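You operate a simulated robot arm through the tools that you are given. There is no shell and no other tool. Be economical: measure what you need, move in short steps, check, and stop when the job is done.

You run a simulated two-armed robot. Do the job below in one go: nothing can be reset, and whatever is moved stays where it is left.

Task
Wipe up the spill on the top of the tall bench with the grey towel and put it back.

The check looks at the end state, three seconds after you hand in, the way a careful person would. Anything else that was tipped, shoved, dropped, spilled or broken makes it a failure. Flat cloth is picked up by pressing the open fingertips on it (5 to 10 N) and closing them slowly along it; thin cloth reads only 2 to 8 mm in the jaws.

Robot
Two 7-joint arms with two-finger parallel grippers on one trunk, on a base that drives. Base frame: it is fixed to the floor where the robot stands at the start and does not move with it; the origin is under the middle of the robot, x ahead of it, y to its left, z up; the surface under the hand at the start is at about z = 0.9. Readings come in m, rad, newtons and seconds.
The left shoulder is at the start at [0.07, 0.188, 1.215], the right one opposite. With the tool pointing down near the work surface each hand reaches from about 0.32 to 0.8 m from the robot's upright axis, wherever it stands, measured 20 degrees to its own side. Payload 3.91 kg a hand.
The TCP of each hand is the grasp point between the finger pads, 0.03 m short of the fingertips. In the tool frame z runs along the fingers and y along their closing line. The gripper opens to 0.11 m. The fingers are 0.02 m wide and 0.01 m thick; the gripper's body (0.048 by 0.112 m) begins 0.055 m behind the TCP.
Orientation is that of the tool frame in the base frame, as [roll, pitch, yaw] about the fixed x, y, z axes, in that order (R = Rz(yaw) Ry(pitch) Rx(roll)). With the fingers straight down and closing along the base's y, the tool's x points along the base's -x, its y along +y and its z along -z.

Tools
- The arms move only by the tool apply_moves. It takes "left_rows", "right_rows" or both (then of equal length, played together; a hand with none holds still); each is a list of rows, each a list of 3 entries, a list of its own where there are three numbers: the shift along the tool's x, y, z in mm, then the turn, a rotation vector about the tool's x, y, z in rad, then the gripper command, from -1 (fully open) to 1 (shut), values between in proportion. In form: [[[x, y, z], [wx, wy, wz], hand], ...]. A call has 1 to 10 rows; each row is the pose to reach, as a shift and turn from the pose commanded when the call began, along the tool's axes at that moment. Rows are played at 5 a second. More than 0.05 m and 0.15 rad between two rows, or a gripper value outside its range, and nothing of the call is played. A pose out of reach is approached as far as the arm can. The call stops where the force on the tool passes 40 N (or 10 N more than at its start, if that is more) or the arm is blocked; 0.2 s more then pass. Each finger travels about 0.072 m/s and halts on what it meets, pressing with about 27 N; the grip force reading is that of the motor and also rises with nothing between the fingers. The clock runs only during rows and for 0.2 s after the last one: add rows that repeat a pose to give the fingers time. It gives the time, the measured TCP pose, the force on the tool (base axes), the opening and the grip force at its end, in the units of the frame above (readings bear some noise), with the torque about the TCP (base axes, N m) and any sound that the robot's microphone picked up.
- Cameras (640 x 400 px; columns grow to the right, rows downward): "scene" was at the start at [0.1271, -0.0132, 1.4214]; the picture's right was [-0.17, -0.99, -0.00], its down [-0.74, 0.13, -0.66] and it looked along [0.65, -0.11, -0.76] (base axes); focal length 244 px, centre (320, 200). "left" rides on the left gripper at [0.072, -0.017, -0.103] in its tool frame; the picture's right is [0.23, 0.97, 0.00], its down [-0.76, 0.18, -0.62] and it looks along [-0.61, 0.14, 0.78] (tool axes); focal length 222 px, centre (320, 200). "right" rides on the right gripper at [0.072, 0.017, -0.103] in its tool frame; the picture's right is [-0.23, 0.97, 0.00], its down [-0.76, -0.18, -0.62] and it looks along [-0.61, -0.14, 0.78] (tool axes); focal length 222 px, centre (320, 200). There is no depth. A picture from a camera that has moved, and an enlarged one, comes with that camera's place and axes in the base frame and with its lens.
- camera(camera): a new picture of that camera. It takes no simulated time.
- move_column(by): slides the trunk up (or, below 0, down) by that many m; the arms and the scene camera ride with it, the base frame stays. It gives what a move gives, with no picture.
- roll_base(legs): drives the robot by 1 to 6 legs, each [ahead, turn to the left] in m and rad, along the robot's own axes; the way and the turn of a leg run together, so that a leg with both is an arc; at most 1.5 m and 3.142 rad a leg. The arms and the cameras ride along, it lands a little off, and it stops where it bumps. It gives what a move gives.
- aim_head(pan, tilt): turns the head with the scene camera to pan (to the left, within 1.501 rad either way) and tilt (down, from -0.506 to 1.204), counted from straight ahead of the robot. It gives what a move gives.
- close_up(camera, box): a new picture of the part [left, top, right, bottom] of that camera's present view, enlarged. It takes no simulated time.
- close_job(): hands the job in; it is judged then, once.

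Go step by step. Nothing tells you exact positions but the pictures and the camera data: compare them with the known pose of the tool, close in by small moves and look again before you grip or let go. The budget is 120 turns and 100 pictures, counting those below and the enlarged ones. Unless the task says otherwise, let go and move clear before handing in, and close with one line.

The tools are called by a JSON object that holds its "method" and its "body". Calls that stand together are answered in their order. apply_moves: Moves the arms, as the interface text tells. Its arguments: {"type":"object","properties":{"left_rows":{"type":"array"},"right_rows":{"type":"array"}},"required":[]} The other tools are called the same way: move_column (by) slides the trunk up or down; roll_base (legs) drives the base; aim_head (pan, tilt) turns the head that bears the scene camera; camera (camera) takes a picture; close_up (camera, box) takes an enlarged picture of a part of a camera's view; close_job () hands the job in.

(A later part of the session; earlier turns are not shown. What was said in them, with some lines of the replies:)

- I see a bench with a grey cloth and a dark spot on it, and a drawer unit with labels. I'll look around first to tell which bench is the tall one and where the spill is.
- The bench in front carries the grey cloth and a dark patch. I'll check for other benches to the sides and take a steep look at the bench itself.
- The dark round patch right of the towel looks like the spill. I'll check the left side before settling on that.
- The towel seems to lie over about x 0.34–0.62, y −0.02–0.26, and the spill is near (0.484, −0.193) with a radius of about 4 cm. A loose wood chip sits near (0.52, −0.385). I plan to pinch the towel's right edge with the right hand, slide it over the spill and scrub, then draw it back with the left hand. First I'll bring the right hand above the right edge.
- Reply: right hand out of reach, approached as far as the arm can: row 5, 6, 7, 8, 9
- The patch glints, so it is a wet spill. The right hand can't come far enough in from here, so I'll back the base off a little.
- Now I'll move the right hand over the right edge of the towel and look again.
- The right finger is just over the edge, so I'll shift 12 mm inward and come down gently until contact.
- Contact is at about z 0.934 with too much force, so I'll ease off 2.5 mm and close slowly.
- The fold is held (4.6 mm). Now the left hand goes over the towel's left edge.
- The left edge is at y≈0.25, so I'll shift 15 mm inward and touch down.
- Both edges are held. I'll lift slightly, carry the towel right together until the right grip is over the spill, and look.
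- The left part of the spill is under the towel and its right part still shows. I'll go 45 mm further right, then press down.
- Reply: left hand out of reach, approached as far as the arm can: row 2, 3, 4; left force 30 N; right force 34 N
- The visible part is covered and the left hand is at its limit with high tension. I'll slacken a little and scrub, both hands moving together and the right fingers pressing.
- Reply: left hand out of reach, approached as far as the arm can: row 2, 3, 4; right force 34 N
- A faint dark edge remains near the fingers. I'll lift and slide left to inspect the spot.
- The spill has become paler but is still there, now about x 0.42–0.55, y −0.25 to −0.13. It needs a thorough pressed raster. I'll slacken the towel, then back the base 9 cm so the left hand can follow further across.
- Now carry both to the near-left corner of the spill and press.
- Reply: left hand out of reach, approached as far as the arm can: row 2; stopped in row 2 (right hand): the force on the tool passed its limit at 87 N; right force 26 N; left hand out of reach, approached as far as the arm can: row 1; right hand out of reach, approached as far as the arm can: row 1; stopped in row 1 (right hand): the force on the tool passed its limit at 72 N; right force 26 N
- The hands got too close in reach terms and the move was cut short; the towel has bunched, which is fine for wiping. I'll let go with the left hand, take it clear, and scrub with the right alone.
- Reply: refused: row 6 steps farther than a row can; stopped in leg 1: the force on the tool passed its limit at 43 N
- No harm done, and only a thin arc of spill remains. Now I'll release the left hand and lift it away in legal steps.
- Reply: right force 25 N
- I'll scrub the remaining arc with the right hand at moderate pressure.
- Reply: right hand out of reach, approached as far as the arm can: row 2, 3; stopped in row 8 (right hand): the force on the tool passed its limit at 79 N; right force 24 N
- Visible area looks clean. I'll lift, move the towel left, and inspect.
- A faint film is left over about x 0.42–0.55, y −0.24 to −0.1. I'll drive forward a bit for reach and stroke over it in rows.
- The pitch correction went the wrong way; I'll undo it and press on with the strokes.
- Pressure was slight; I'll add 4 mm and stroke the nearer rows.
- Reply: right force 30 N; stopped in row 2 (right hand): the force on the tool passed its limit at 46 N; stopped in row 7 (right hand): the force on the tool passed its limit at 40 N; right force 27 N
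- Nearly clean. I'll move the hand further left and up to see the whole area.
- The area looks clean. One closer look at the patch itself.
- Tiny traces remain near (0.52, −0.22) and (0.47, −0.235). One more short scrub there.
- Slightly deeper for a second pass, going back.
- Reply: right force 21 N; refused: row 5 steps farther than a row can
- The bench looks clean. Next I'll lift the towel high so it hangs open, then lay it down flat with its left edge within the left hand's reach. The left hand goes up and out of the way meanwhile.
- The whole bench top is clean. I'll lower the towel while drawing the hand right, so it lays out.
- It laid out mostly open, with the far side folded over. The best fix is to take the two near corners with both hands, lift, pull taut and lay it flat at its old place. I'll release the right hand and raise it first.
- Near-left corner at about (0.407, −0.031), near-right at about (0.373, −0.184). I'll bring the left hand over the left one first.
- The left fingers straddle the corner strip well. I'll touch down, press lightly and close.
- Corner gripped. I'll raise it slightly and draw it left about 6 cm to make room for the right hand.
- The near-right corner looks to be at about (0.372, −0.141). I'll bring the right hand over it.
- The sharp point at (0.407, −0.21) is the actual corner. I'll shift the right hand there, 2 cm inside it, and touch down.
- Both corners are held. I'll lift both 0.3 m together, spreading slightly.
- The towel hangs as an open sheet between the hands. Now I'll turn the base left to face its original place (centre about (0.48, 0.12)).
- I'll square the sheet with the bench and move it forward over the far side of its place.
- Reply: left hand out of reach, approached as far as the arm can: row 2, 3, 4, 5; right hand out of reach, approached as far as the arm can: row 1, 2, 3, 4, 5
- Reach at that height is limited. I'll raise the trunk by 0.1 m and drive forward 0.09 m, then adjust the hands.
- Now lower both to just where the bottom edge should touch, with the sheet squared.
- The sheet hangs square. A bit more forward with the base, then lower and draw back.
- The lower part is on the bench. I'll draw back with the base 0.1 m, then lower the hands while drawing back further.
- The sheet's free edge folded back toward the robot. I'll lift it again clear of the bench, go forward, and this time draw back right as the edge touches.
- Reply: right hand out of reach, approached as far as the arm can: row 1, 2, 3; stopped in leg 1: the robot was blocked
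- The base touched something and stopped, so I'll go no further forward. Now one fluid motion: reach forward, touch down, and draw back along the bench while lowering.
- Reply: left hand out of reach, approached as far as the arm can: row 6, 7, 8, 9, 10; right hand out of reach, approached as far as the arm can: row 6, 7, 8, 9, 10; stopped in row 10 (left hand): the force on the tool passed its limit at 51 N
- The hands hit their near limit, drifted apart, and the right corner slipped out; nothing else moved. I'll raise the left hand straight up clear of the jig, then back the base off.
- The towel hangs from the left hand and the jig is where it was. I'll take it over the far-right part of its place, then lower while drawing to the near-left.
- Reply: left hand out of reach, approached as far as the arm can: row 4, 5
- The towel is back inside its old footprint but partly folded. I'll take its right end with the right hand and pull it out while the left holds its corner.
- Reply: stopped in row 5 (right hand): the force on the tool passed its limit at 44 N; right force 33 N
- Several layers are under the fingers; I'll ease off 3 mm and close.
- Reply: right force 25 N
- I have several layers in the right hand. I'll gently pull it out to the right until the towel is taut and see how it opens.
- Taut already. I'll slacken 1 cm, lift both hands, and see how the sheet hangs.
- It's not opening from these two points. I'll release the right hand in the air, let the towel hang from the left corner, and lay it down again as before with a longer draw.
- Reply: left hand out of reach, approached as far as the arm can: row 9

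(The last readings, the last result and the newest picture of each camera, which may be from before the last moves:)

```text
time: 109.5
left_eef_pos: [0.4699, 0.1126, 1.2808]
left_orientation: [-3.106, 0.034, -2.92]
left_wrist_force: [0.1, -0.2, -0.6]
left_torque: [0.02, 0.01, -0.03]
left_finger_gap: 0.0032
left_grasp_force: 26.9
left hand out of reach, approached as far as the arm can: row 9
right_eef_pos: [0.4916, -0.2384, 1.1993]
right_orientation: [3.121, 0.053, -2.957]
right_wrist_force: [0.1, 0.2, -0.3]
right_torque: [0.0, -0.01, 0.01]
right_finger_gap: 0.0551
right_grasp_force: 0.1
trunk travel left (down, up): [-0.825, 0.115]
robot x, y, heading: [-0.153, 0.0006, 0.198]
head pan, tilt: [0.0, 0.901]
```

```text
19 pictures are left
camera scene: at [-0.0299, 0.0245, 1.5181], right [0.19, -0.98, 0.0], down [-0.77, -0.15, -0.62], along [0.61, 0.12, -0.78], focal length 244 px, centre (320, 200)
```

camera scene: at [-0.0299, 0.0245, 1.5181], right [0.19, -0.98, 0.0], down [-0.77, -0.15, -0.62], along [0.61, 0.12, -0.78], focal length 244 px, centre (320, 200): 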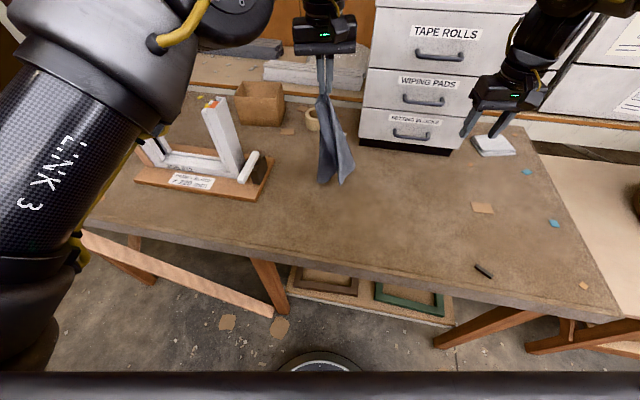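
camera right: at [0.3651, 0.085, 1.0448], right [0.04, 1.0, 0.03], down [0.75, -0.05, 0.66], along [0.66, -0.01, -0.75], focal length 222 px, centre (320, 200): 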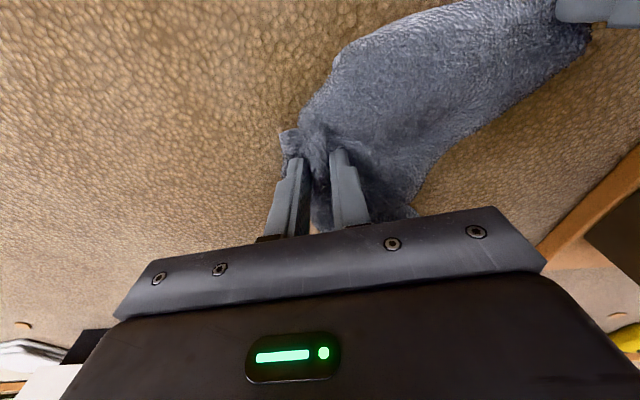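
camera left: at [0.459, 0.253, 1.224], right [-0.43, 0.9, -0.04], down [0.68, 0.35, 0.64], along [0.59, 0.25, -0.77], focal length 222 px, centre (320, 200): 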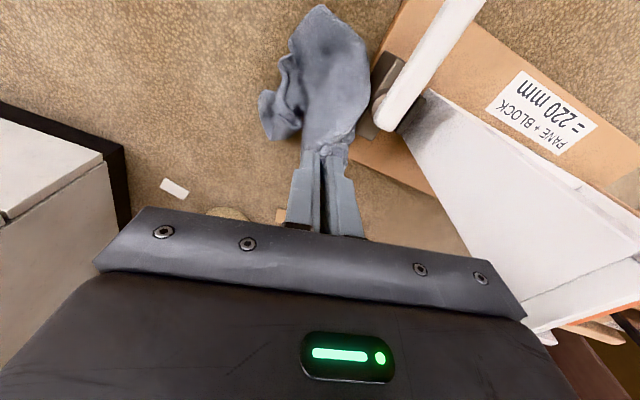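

Laying it down again with a draw to the near-left.

{"method": "apply_moves", "body": {"left_rows": [[[0, 0, 40], [0, 0, 0], 1], [[0, 0, 80], [0, 0, 0], 1], [[8, 8, 118], [0, 0, 0], 1], [[20, 20, 155], [0, 0, 0], 1], [[32, 36, 190], [0, 0, 0], 1], [[44, 54, 224], [0, 0, 0], 1], [[56, 74, 256], [0, 0, 0], 1], [[68, 95, 286], [0, 0, 0], 1], [[80, 116, 314], [0, 0, 0], 1], [[92, 134, 334], [0, 0, 0], 1]]}}

{"method": "close_up", "body": {"camera": "scene", "box": [200, 130, 400, 260]}}

```text
time: 111.7
left_eef_pos: [0.363, 0.2133, 0.9404]
left_orientation: [-3.115, 0.036, -2.935]
left_wrist_force: [0.2, -0.4, 1.5]
left_torque: [-0.01, 0.0, 0.01]
left_finger_gap: 0.0028
left_grasp_force: 27.3
right_eef_pos: [0.4919, -0.2347, 1.199]
right_orientation: [3.124, 0.055, -2.958]
right_wrist_force: [-0.4, -1.1, -0.3]
right_torque: [0.0, 0.01, -0.01]
right_finger_gap: 0.0548
right_grasp_force: 0.1
trunk travel left (down, up): [-0.825, 0.115]
robot x, y, heading: [-0.1572, -0.0003, 0.198]
head pan, tilt: [0.0, 0.901]
```

```text
3.08 times, centred on (300, 195) of scene
camera zoom: at [-0.0294, 0.0272, 1.518], right [0.19, -0.98, 0.0], down [-0.77, -0.15, -0.62], along [0.61, 0.12, -0.78], focal length 750 px, centre (382, 215)
```

zoom: 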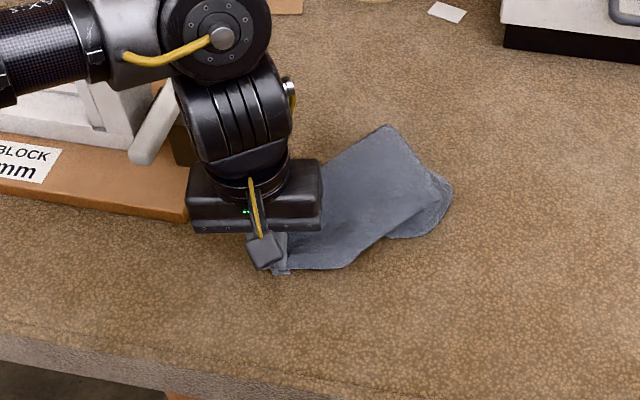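

It lies flatter now, within its old footprint. I'll release, lift the left hand clear, and look.

{"method": "apply_moves", "body": {"left_rows": [[[0, 0, 0], [0, 0, 0], 0.7], [[0, 0, 0], [0, 0, 0], 0.4], [[0, 0, -5], [0, 0, 0], 0.4], [[0, 0, -30], [0, 0, 0], 0.4], [[0, 0, -70], [0, 0, 0], 0.4], [[0, 0, -115], [0, 0, 0], 0.4], [[0, 10, -160], [0, 0, 0], 0.4], [[0, 25, -200], [0, 0, 0], 0.3], [[0, 45, -240], [0, 0, 0], 0.2]]}}

{"method": "close_up", "body": {"camera": "scene", "box": [200, 130, 400, 260]}}

```text
time: 113.7
left_eef_pos: [0.3443, 0.2627, 1.1813]
left_orientation: [-3.116, 0.034, -2.933]
left_wrist_force: [-0.7, -1.0, 0.4]
left_torque: [0.0, 0.0, 0.0]
left_finger_gap: 0.044
left_grasp_force: 0.0
right_eef_pos: [0.4903, -0.2367, 1.1997]
right_orientation: [3.124, 0.054, -2.96]
right_wrist_force: [0.0, 0.0, -0.1]
right_torque: [-0.01, -0.02, -0.02]
right_finger_gap: 0.0551
right_grasp_force: 0.1
trunk travel left (down, up): [-0.825, 0.115]
robot x, y, heading: [-0.1534, 0.0039, 0.191]
head pan, tilt: [0.0, 0.901]
```

```text
3.08 times, centred on (300, 195) of scene
camera zoom: at [-0.0311, 0.0264, 1.518], right [0.19, -0.98, 0.0], down [-0.77, -0.15, -0.62], along [0.61, 0.12, -0.78], focal length 750 px, centre (382, 215)
```

zoom: 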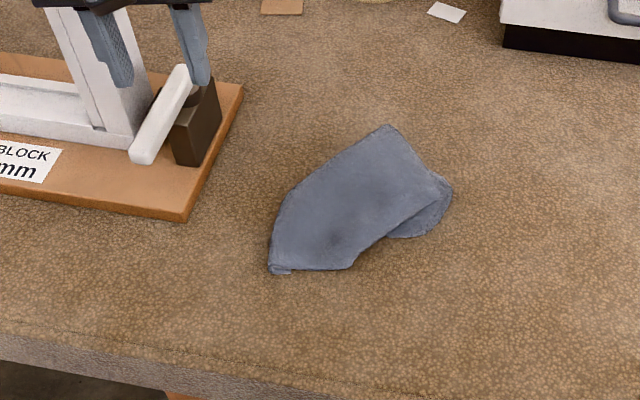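

The towel now lies tidily but folded, with a lower layer peeking out at its right. I'll try once to pull that layer out to the right to spread it.

{"method": "apply_moves", "body": {"right_rows": [[[-3, 35, 20], [0, 0, 0], 0.2], [[-5, 70, 42], [0, 0, 0], 0.3], [[-8, 105, 66], [0, 0, 0], 0.45], [[-10, 140, 90], [0, 0, 0], 0.45], [[-13, 175, 114], [0, 0, 0], 0.45], [[-15, 210, 138], [0, 0, 0], 0.45], [[-18, 245, 162], [0, 0, 0], 0.45], [[-20, 280, 188], [0, 0, 0], 0.45], [[-23, 308, 210], [0, 0, 0], 0.45]]}}

{"method": "camera", "body": {"camera": "right"}}

```text
time: 115.7
left_eef_pos: [0.3457, 0.2634, 1.1811]
left_orientation: [-3.115, 0.035, -2.935]
left_wrist_force: [0.1, 0.0, -0.8]
left_torque: [-0.03, 0.01, 0.02]
left_finger_gap: 0.0442
left_grasp_force: 0.0
right_eef_pos: [0.4672, 0.0789, 0.9963]
right_orientation: [3.126, 0.052, -2.959]
right_wrist_force: [-0.4, 0.6, -0.6]
right_torque: [-0.02, -0.01, 0.02]
right_finger_gap: 0.0301
right_grasp_force: 0.0
trunk travel left (down, up): [-0.825, 0.115]
robot x, y, heading: [-0.1513, -0.0007, 0.197]
head pan, tilt: [0.0, 0.901]
```

```text
16 pictures are left
camera right: at [0.3878, 0.0795, 1.0972], right [0.04, 1.0, 0.03], down [0.75, -0.05, 0.66], along [0.66, -0.01, -0.75], focal length 222 px, centre (320, 200)
```

right: 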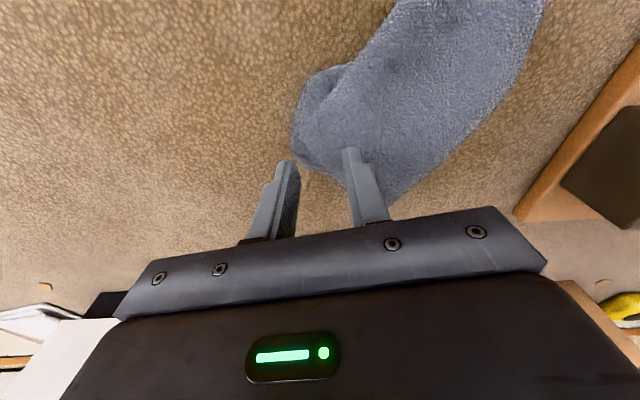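

{"method": "apply_moves", "body": {"right_rows": [[[10, 1, 15], [0, 0, 0], 0.45], [[18, 3, 35], [0, 0, 0], 0.45], [[18, 3, 50], [0, 0, 0], 0.45], [[18, 3, 55], [0, 0, 0], 0.45]]}}

{"method": "camera", "body": {"camera": "right"}}

```text
time: 116.7
left_eef_pos: [0.3461, 0.2624, 1.1823]
left_orientation: [-3.115, 0.034, -2.932]
left_wrist_force: [0.5, -0.6, 0.0]
left_torque: [0.0, 0.0, -0.02]
left_finger_gap: 0.0438
left_grasp_force: 0.1
right_eef_pos: [0.453, 0.0776, 0.944]
right_orientation: [3.122, 0.053, -2.96]
right_wrist_force: [1.1, -1.4, 4.9]
right_torque: [0.05, -0.02, 0.0]
right_finger_gap: 0.0303
right_grasp_force: 0.1
trunk travel left (down, up): [-0.825, 0.115]
robot x, y, heading: [-0.1498, 0.0025, 0.196]
head pan, tilt: [0.0, 0.901]
```

```text
15 pictures are left
camera right: at [0.3723, 0.0789, 1.0432], right [0.05, 1.0, 0.03], down [0.75, -0.05, 0.66], along [0.66, -0.01, -0.75], focal length 222 px, centre (320, 200)
```

right: 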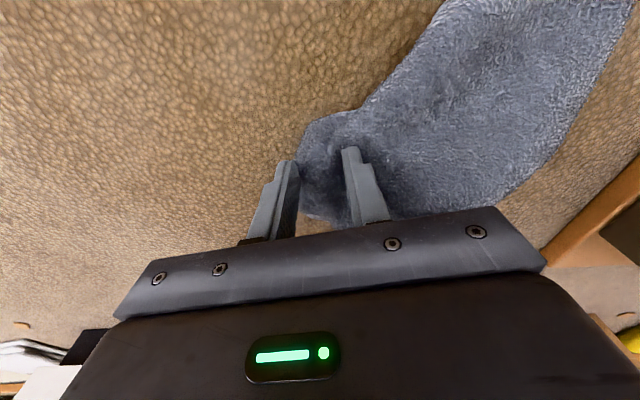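

{"method": "apply_moves", "body": {"right_rows": [[[4, 2, 1], [0, 0, 0], 0.45], [[4, 2, 1], [0, 0, 0], 0.55], [[4, 2, 1], [0, 0, 0], 0.65], [[4, 2, 1], [0, 0, 0], 0.75], [[4, 2, 1], [0, 0, 0], 0.85], [[4, 2, 1], [0, 0, 0], 0.95], [[4, 2, 1], [0, 0, 0], 1], [[4, 2, 1], [0, 0, 0], 1]]}}

{"method": "apply_moves", "body": {"right_rows": [[[0, 0, -8], [0, 0, 0], 1], [[8, -20, -8], [0, 0, 0], 1], [[16, -40, -8], [0, 0, 0], 1]]}}

{"method": "close_up", "body": {"camera": "scene", "box": [200, 130, 400, 260]}}

```text
time: 118.5
left_eef_pos: [0.345, 0.2637, 1.1826]
left_orientation: [-3.115, 0.034, -2.933]
left_wrist_force: [0.0, -0.2, 0.1]
left_torque: [0.0, 0.0, 0.0]
left_finger_gap: 0.0441
left_grasp_force: 0.2
right_eef_pos: [0.4481, 0.0806, 0.9429]
right_orientation: [3.125, 0.052, -2.958]
right_wrist_force: [-0.5, 2.7, 4.9]
right_torque: [0.16, -0.01, 0.07]
right_finger_gap: 0.0099
right_grasp_force: 26.3
trunk travel left (down, up): [-0.825, 0.115]
robot x, y, heading: [-0.1541, 0.0026, 0.199]
head pan, tilt: [0.0, 0.901]
```

```text
time: 119.3
left_eef_pos: [0.3452, 0.2605, 1.183]
left_orientation: [-3.119, 0.034, -2.934]
left_wrist_force: [0.1, 0.3, 0.4]
left_torque: [0.0, 0.01, 0.02]
left_finger_gap: 0.0442
left_grasp_force: 0.1
right_eef_pos: [0.4407, 0.0363, 0.9469]
right_orientation: [3.121, 0.055, -2.958]
right_wrist_force: [0.6, 0.2, 0.2]
right_torque: [0.0, -0.02, 0.03]
right_finger_gap: 0.0096
right_grasp_force: 26.8
trunk travel left (down, up): [-0.825, 0.115]
robot x, y, heading: [-0.1528, 0.0028, 0.195]
head pan, tilt: [0.0, 0.901]
```

```text
3.08 times, centred on (300, 195) of scene
camera zoom: at [-0.0292, 0.0248, 1.518], right [0.19, -0.98, 0.0], down [-0.77, -0.15, -0.62], along [0.61, 0.12, -0.78], focal length 750 px, centre (382, 215)
```

zoom: 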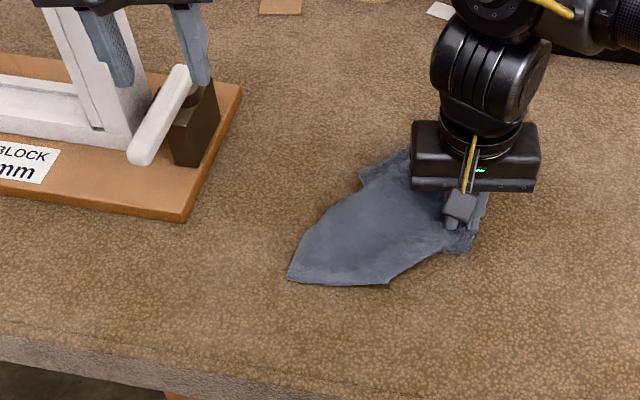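

The whole towel just slides along; it lies within its old outline, so I'll let go here and retreat.

{"method": "apply_moves", "body": {"right_rows": [[[0, 0, 3], [0, 0, 0], 0.8], [[0, 0, 3], [0, 0, 0], 0.5], [[0, 0, 0], [0, 0, 0], 0.3], [[0, 0, -30], [0, 0, 0], 0.3], [[0, 0, -75], [0, 0, 0], 0.3], [[0, -10, -120], [0, 0, 0], 0.3], [[0, -40, -155], [0, 0, 0], 0.2], [[0, -75, -185], [0, 0, 0], 0], [[0, -115, -205], [0, 0, 0], 0], [[0, -155, -220], [0, 0, 0], 0]]}}

{"method": "camera", "body": {"camera": "scene"}}

{"method": "close_up", "body": {"camera": "scene", "box": [260, 130, 520, 300]}}

```text
time: 121.5
left_eef_pos: [0.3454, 0.26, 1.1817]
left_orientation: [-3.118, 0.036, -2.932]
left_wrist_force: [-0.9, 0.0, 0.8]
left_torque: [0.0, 0.0, -0.03]
left_finger_gap: 0.044
left_grasp_force: 0.1
right_eef_pos: [0.4549, -0.125, 1.163]
right_orientation: [3.121, 0.055, -2.958]
right_wrist_force: [0.3, -0.1, 0.5]
right_torque: [0.05, 0.01, 0.01]
right_finger_gap: 0.0551
right_grasp_force: 0.0
trunk travel left (down, up): [-0.825, 0.115]
robot x, y, heading: [-0.1551, 0.0008, 0.195]
head pan, tilt: [0.0, 0.901]
```

```text
13 pictures are left
camera scene: at [-0.0297, 0.0234, 1.518], right [0.19, -0.98, 0.0], down [-0.77, -0.15, -0.62], along [0.61, 0.12, -0.78], focal length 244 px, centre (320, 200)
```

scene: 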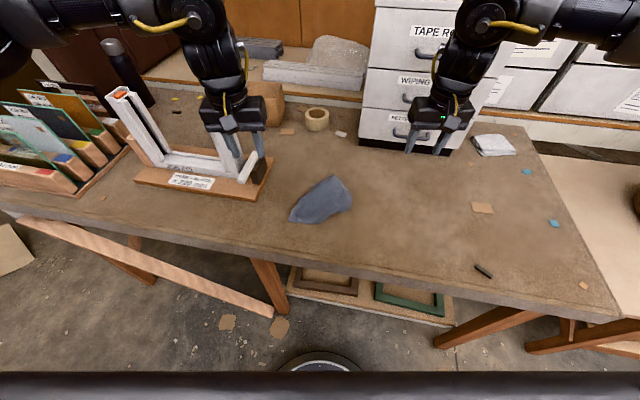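

```text
2.35 times, centred on (390, 215) of scene
camera zoom: at [-0.0297, 0.0234, 1.518], right [0.19, -0.98, 0.0], down [-0.77, -0.15, -0.62], along [0.61, 0.12, -0.78], focal length 574 px, centre (155, 165)
```

zoom: 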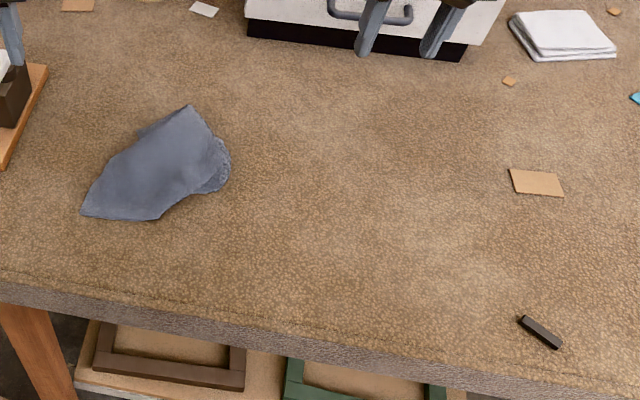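

The bench is clean where the spill was, and the grey towel is back within its original spot, though it lies folded instead of spread flat. The other items are where they were and both hands are clear, so I'm handing in.

{"method": "close_job", "body": {}}

```text
The job is handed in.
```

I wiped up the spill with the grey towel and put the towel back in its old place on the bench. It lies folded over there; it started out spread flat, and I couldn't get it fully open again.
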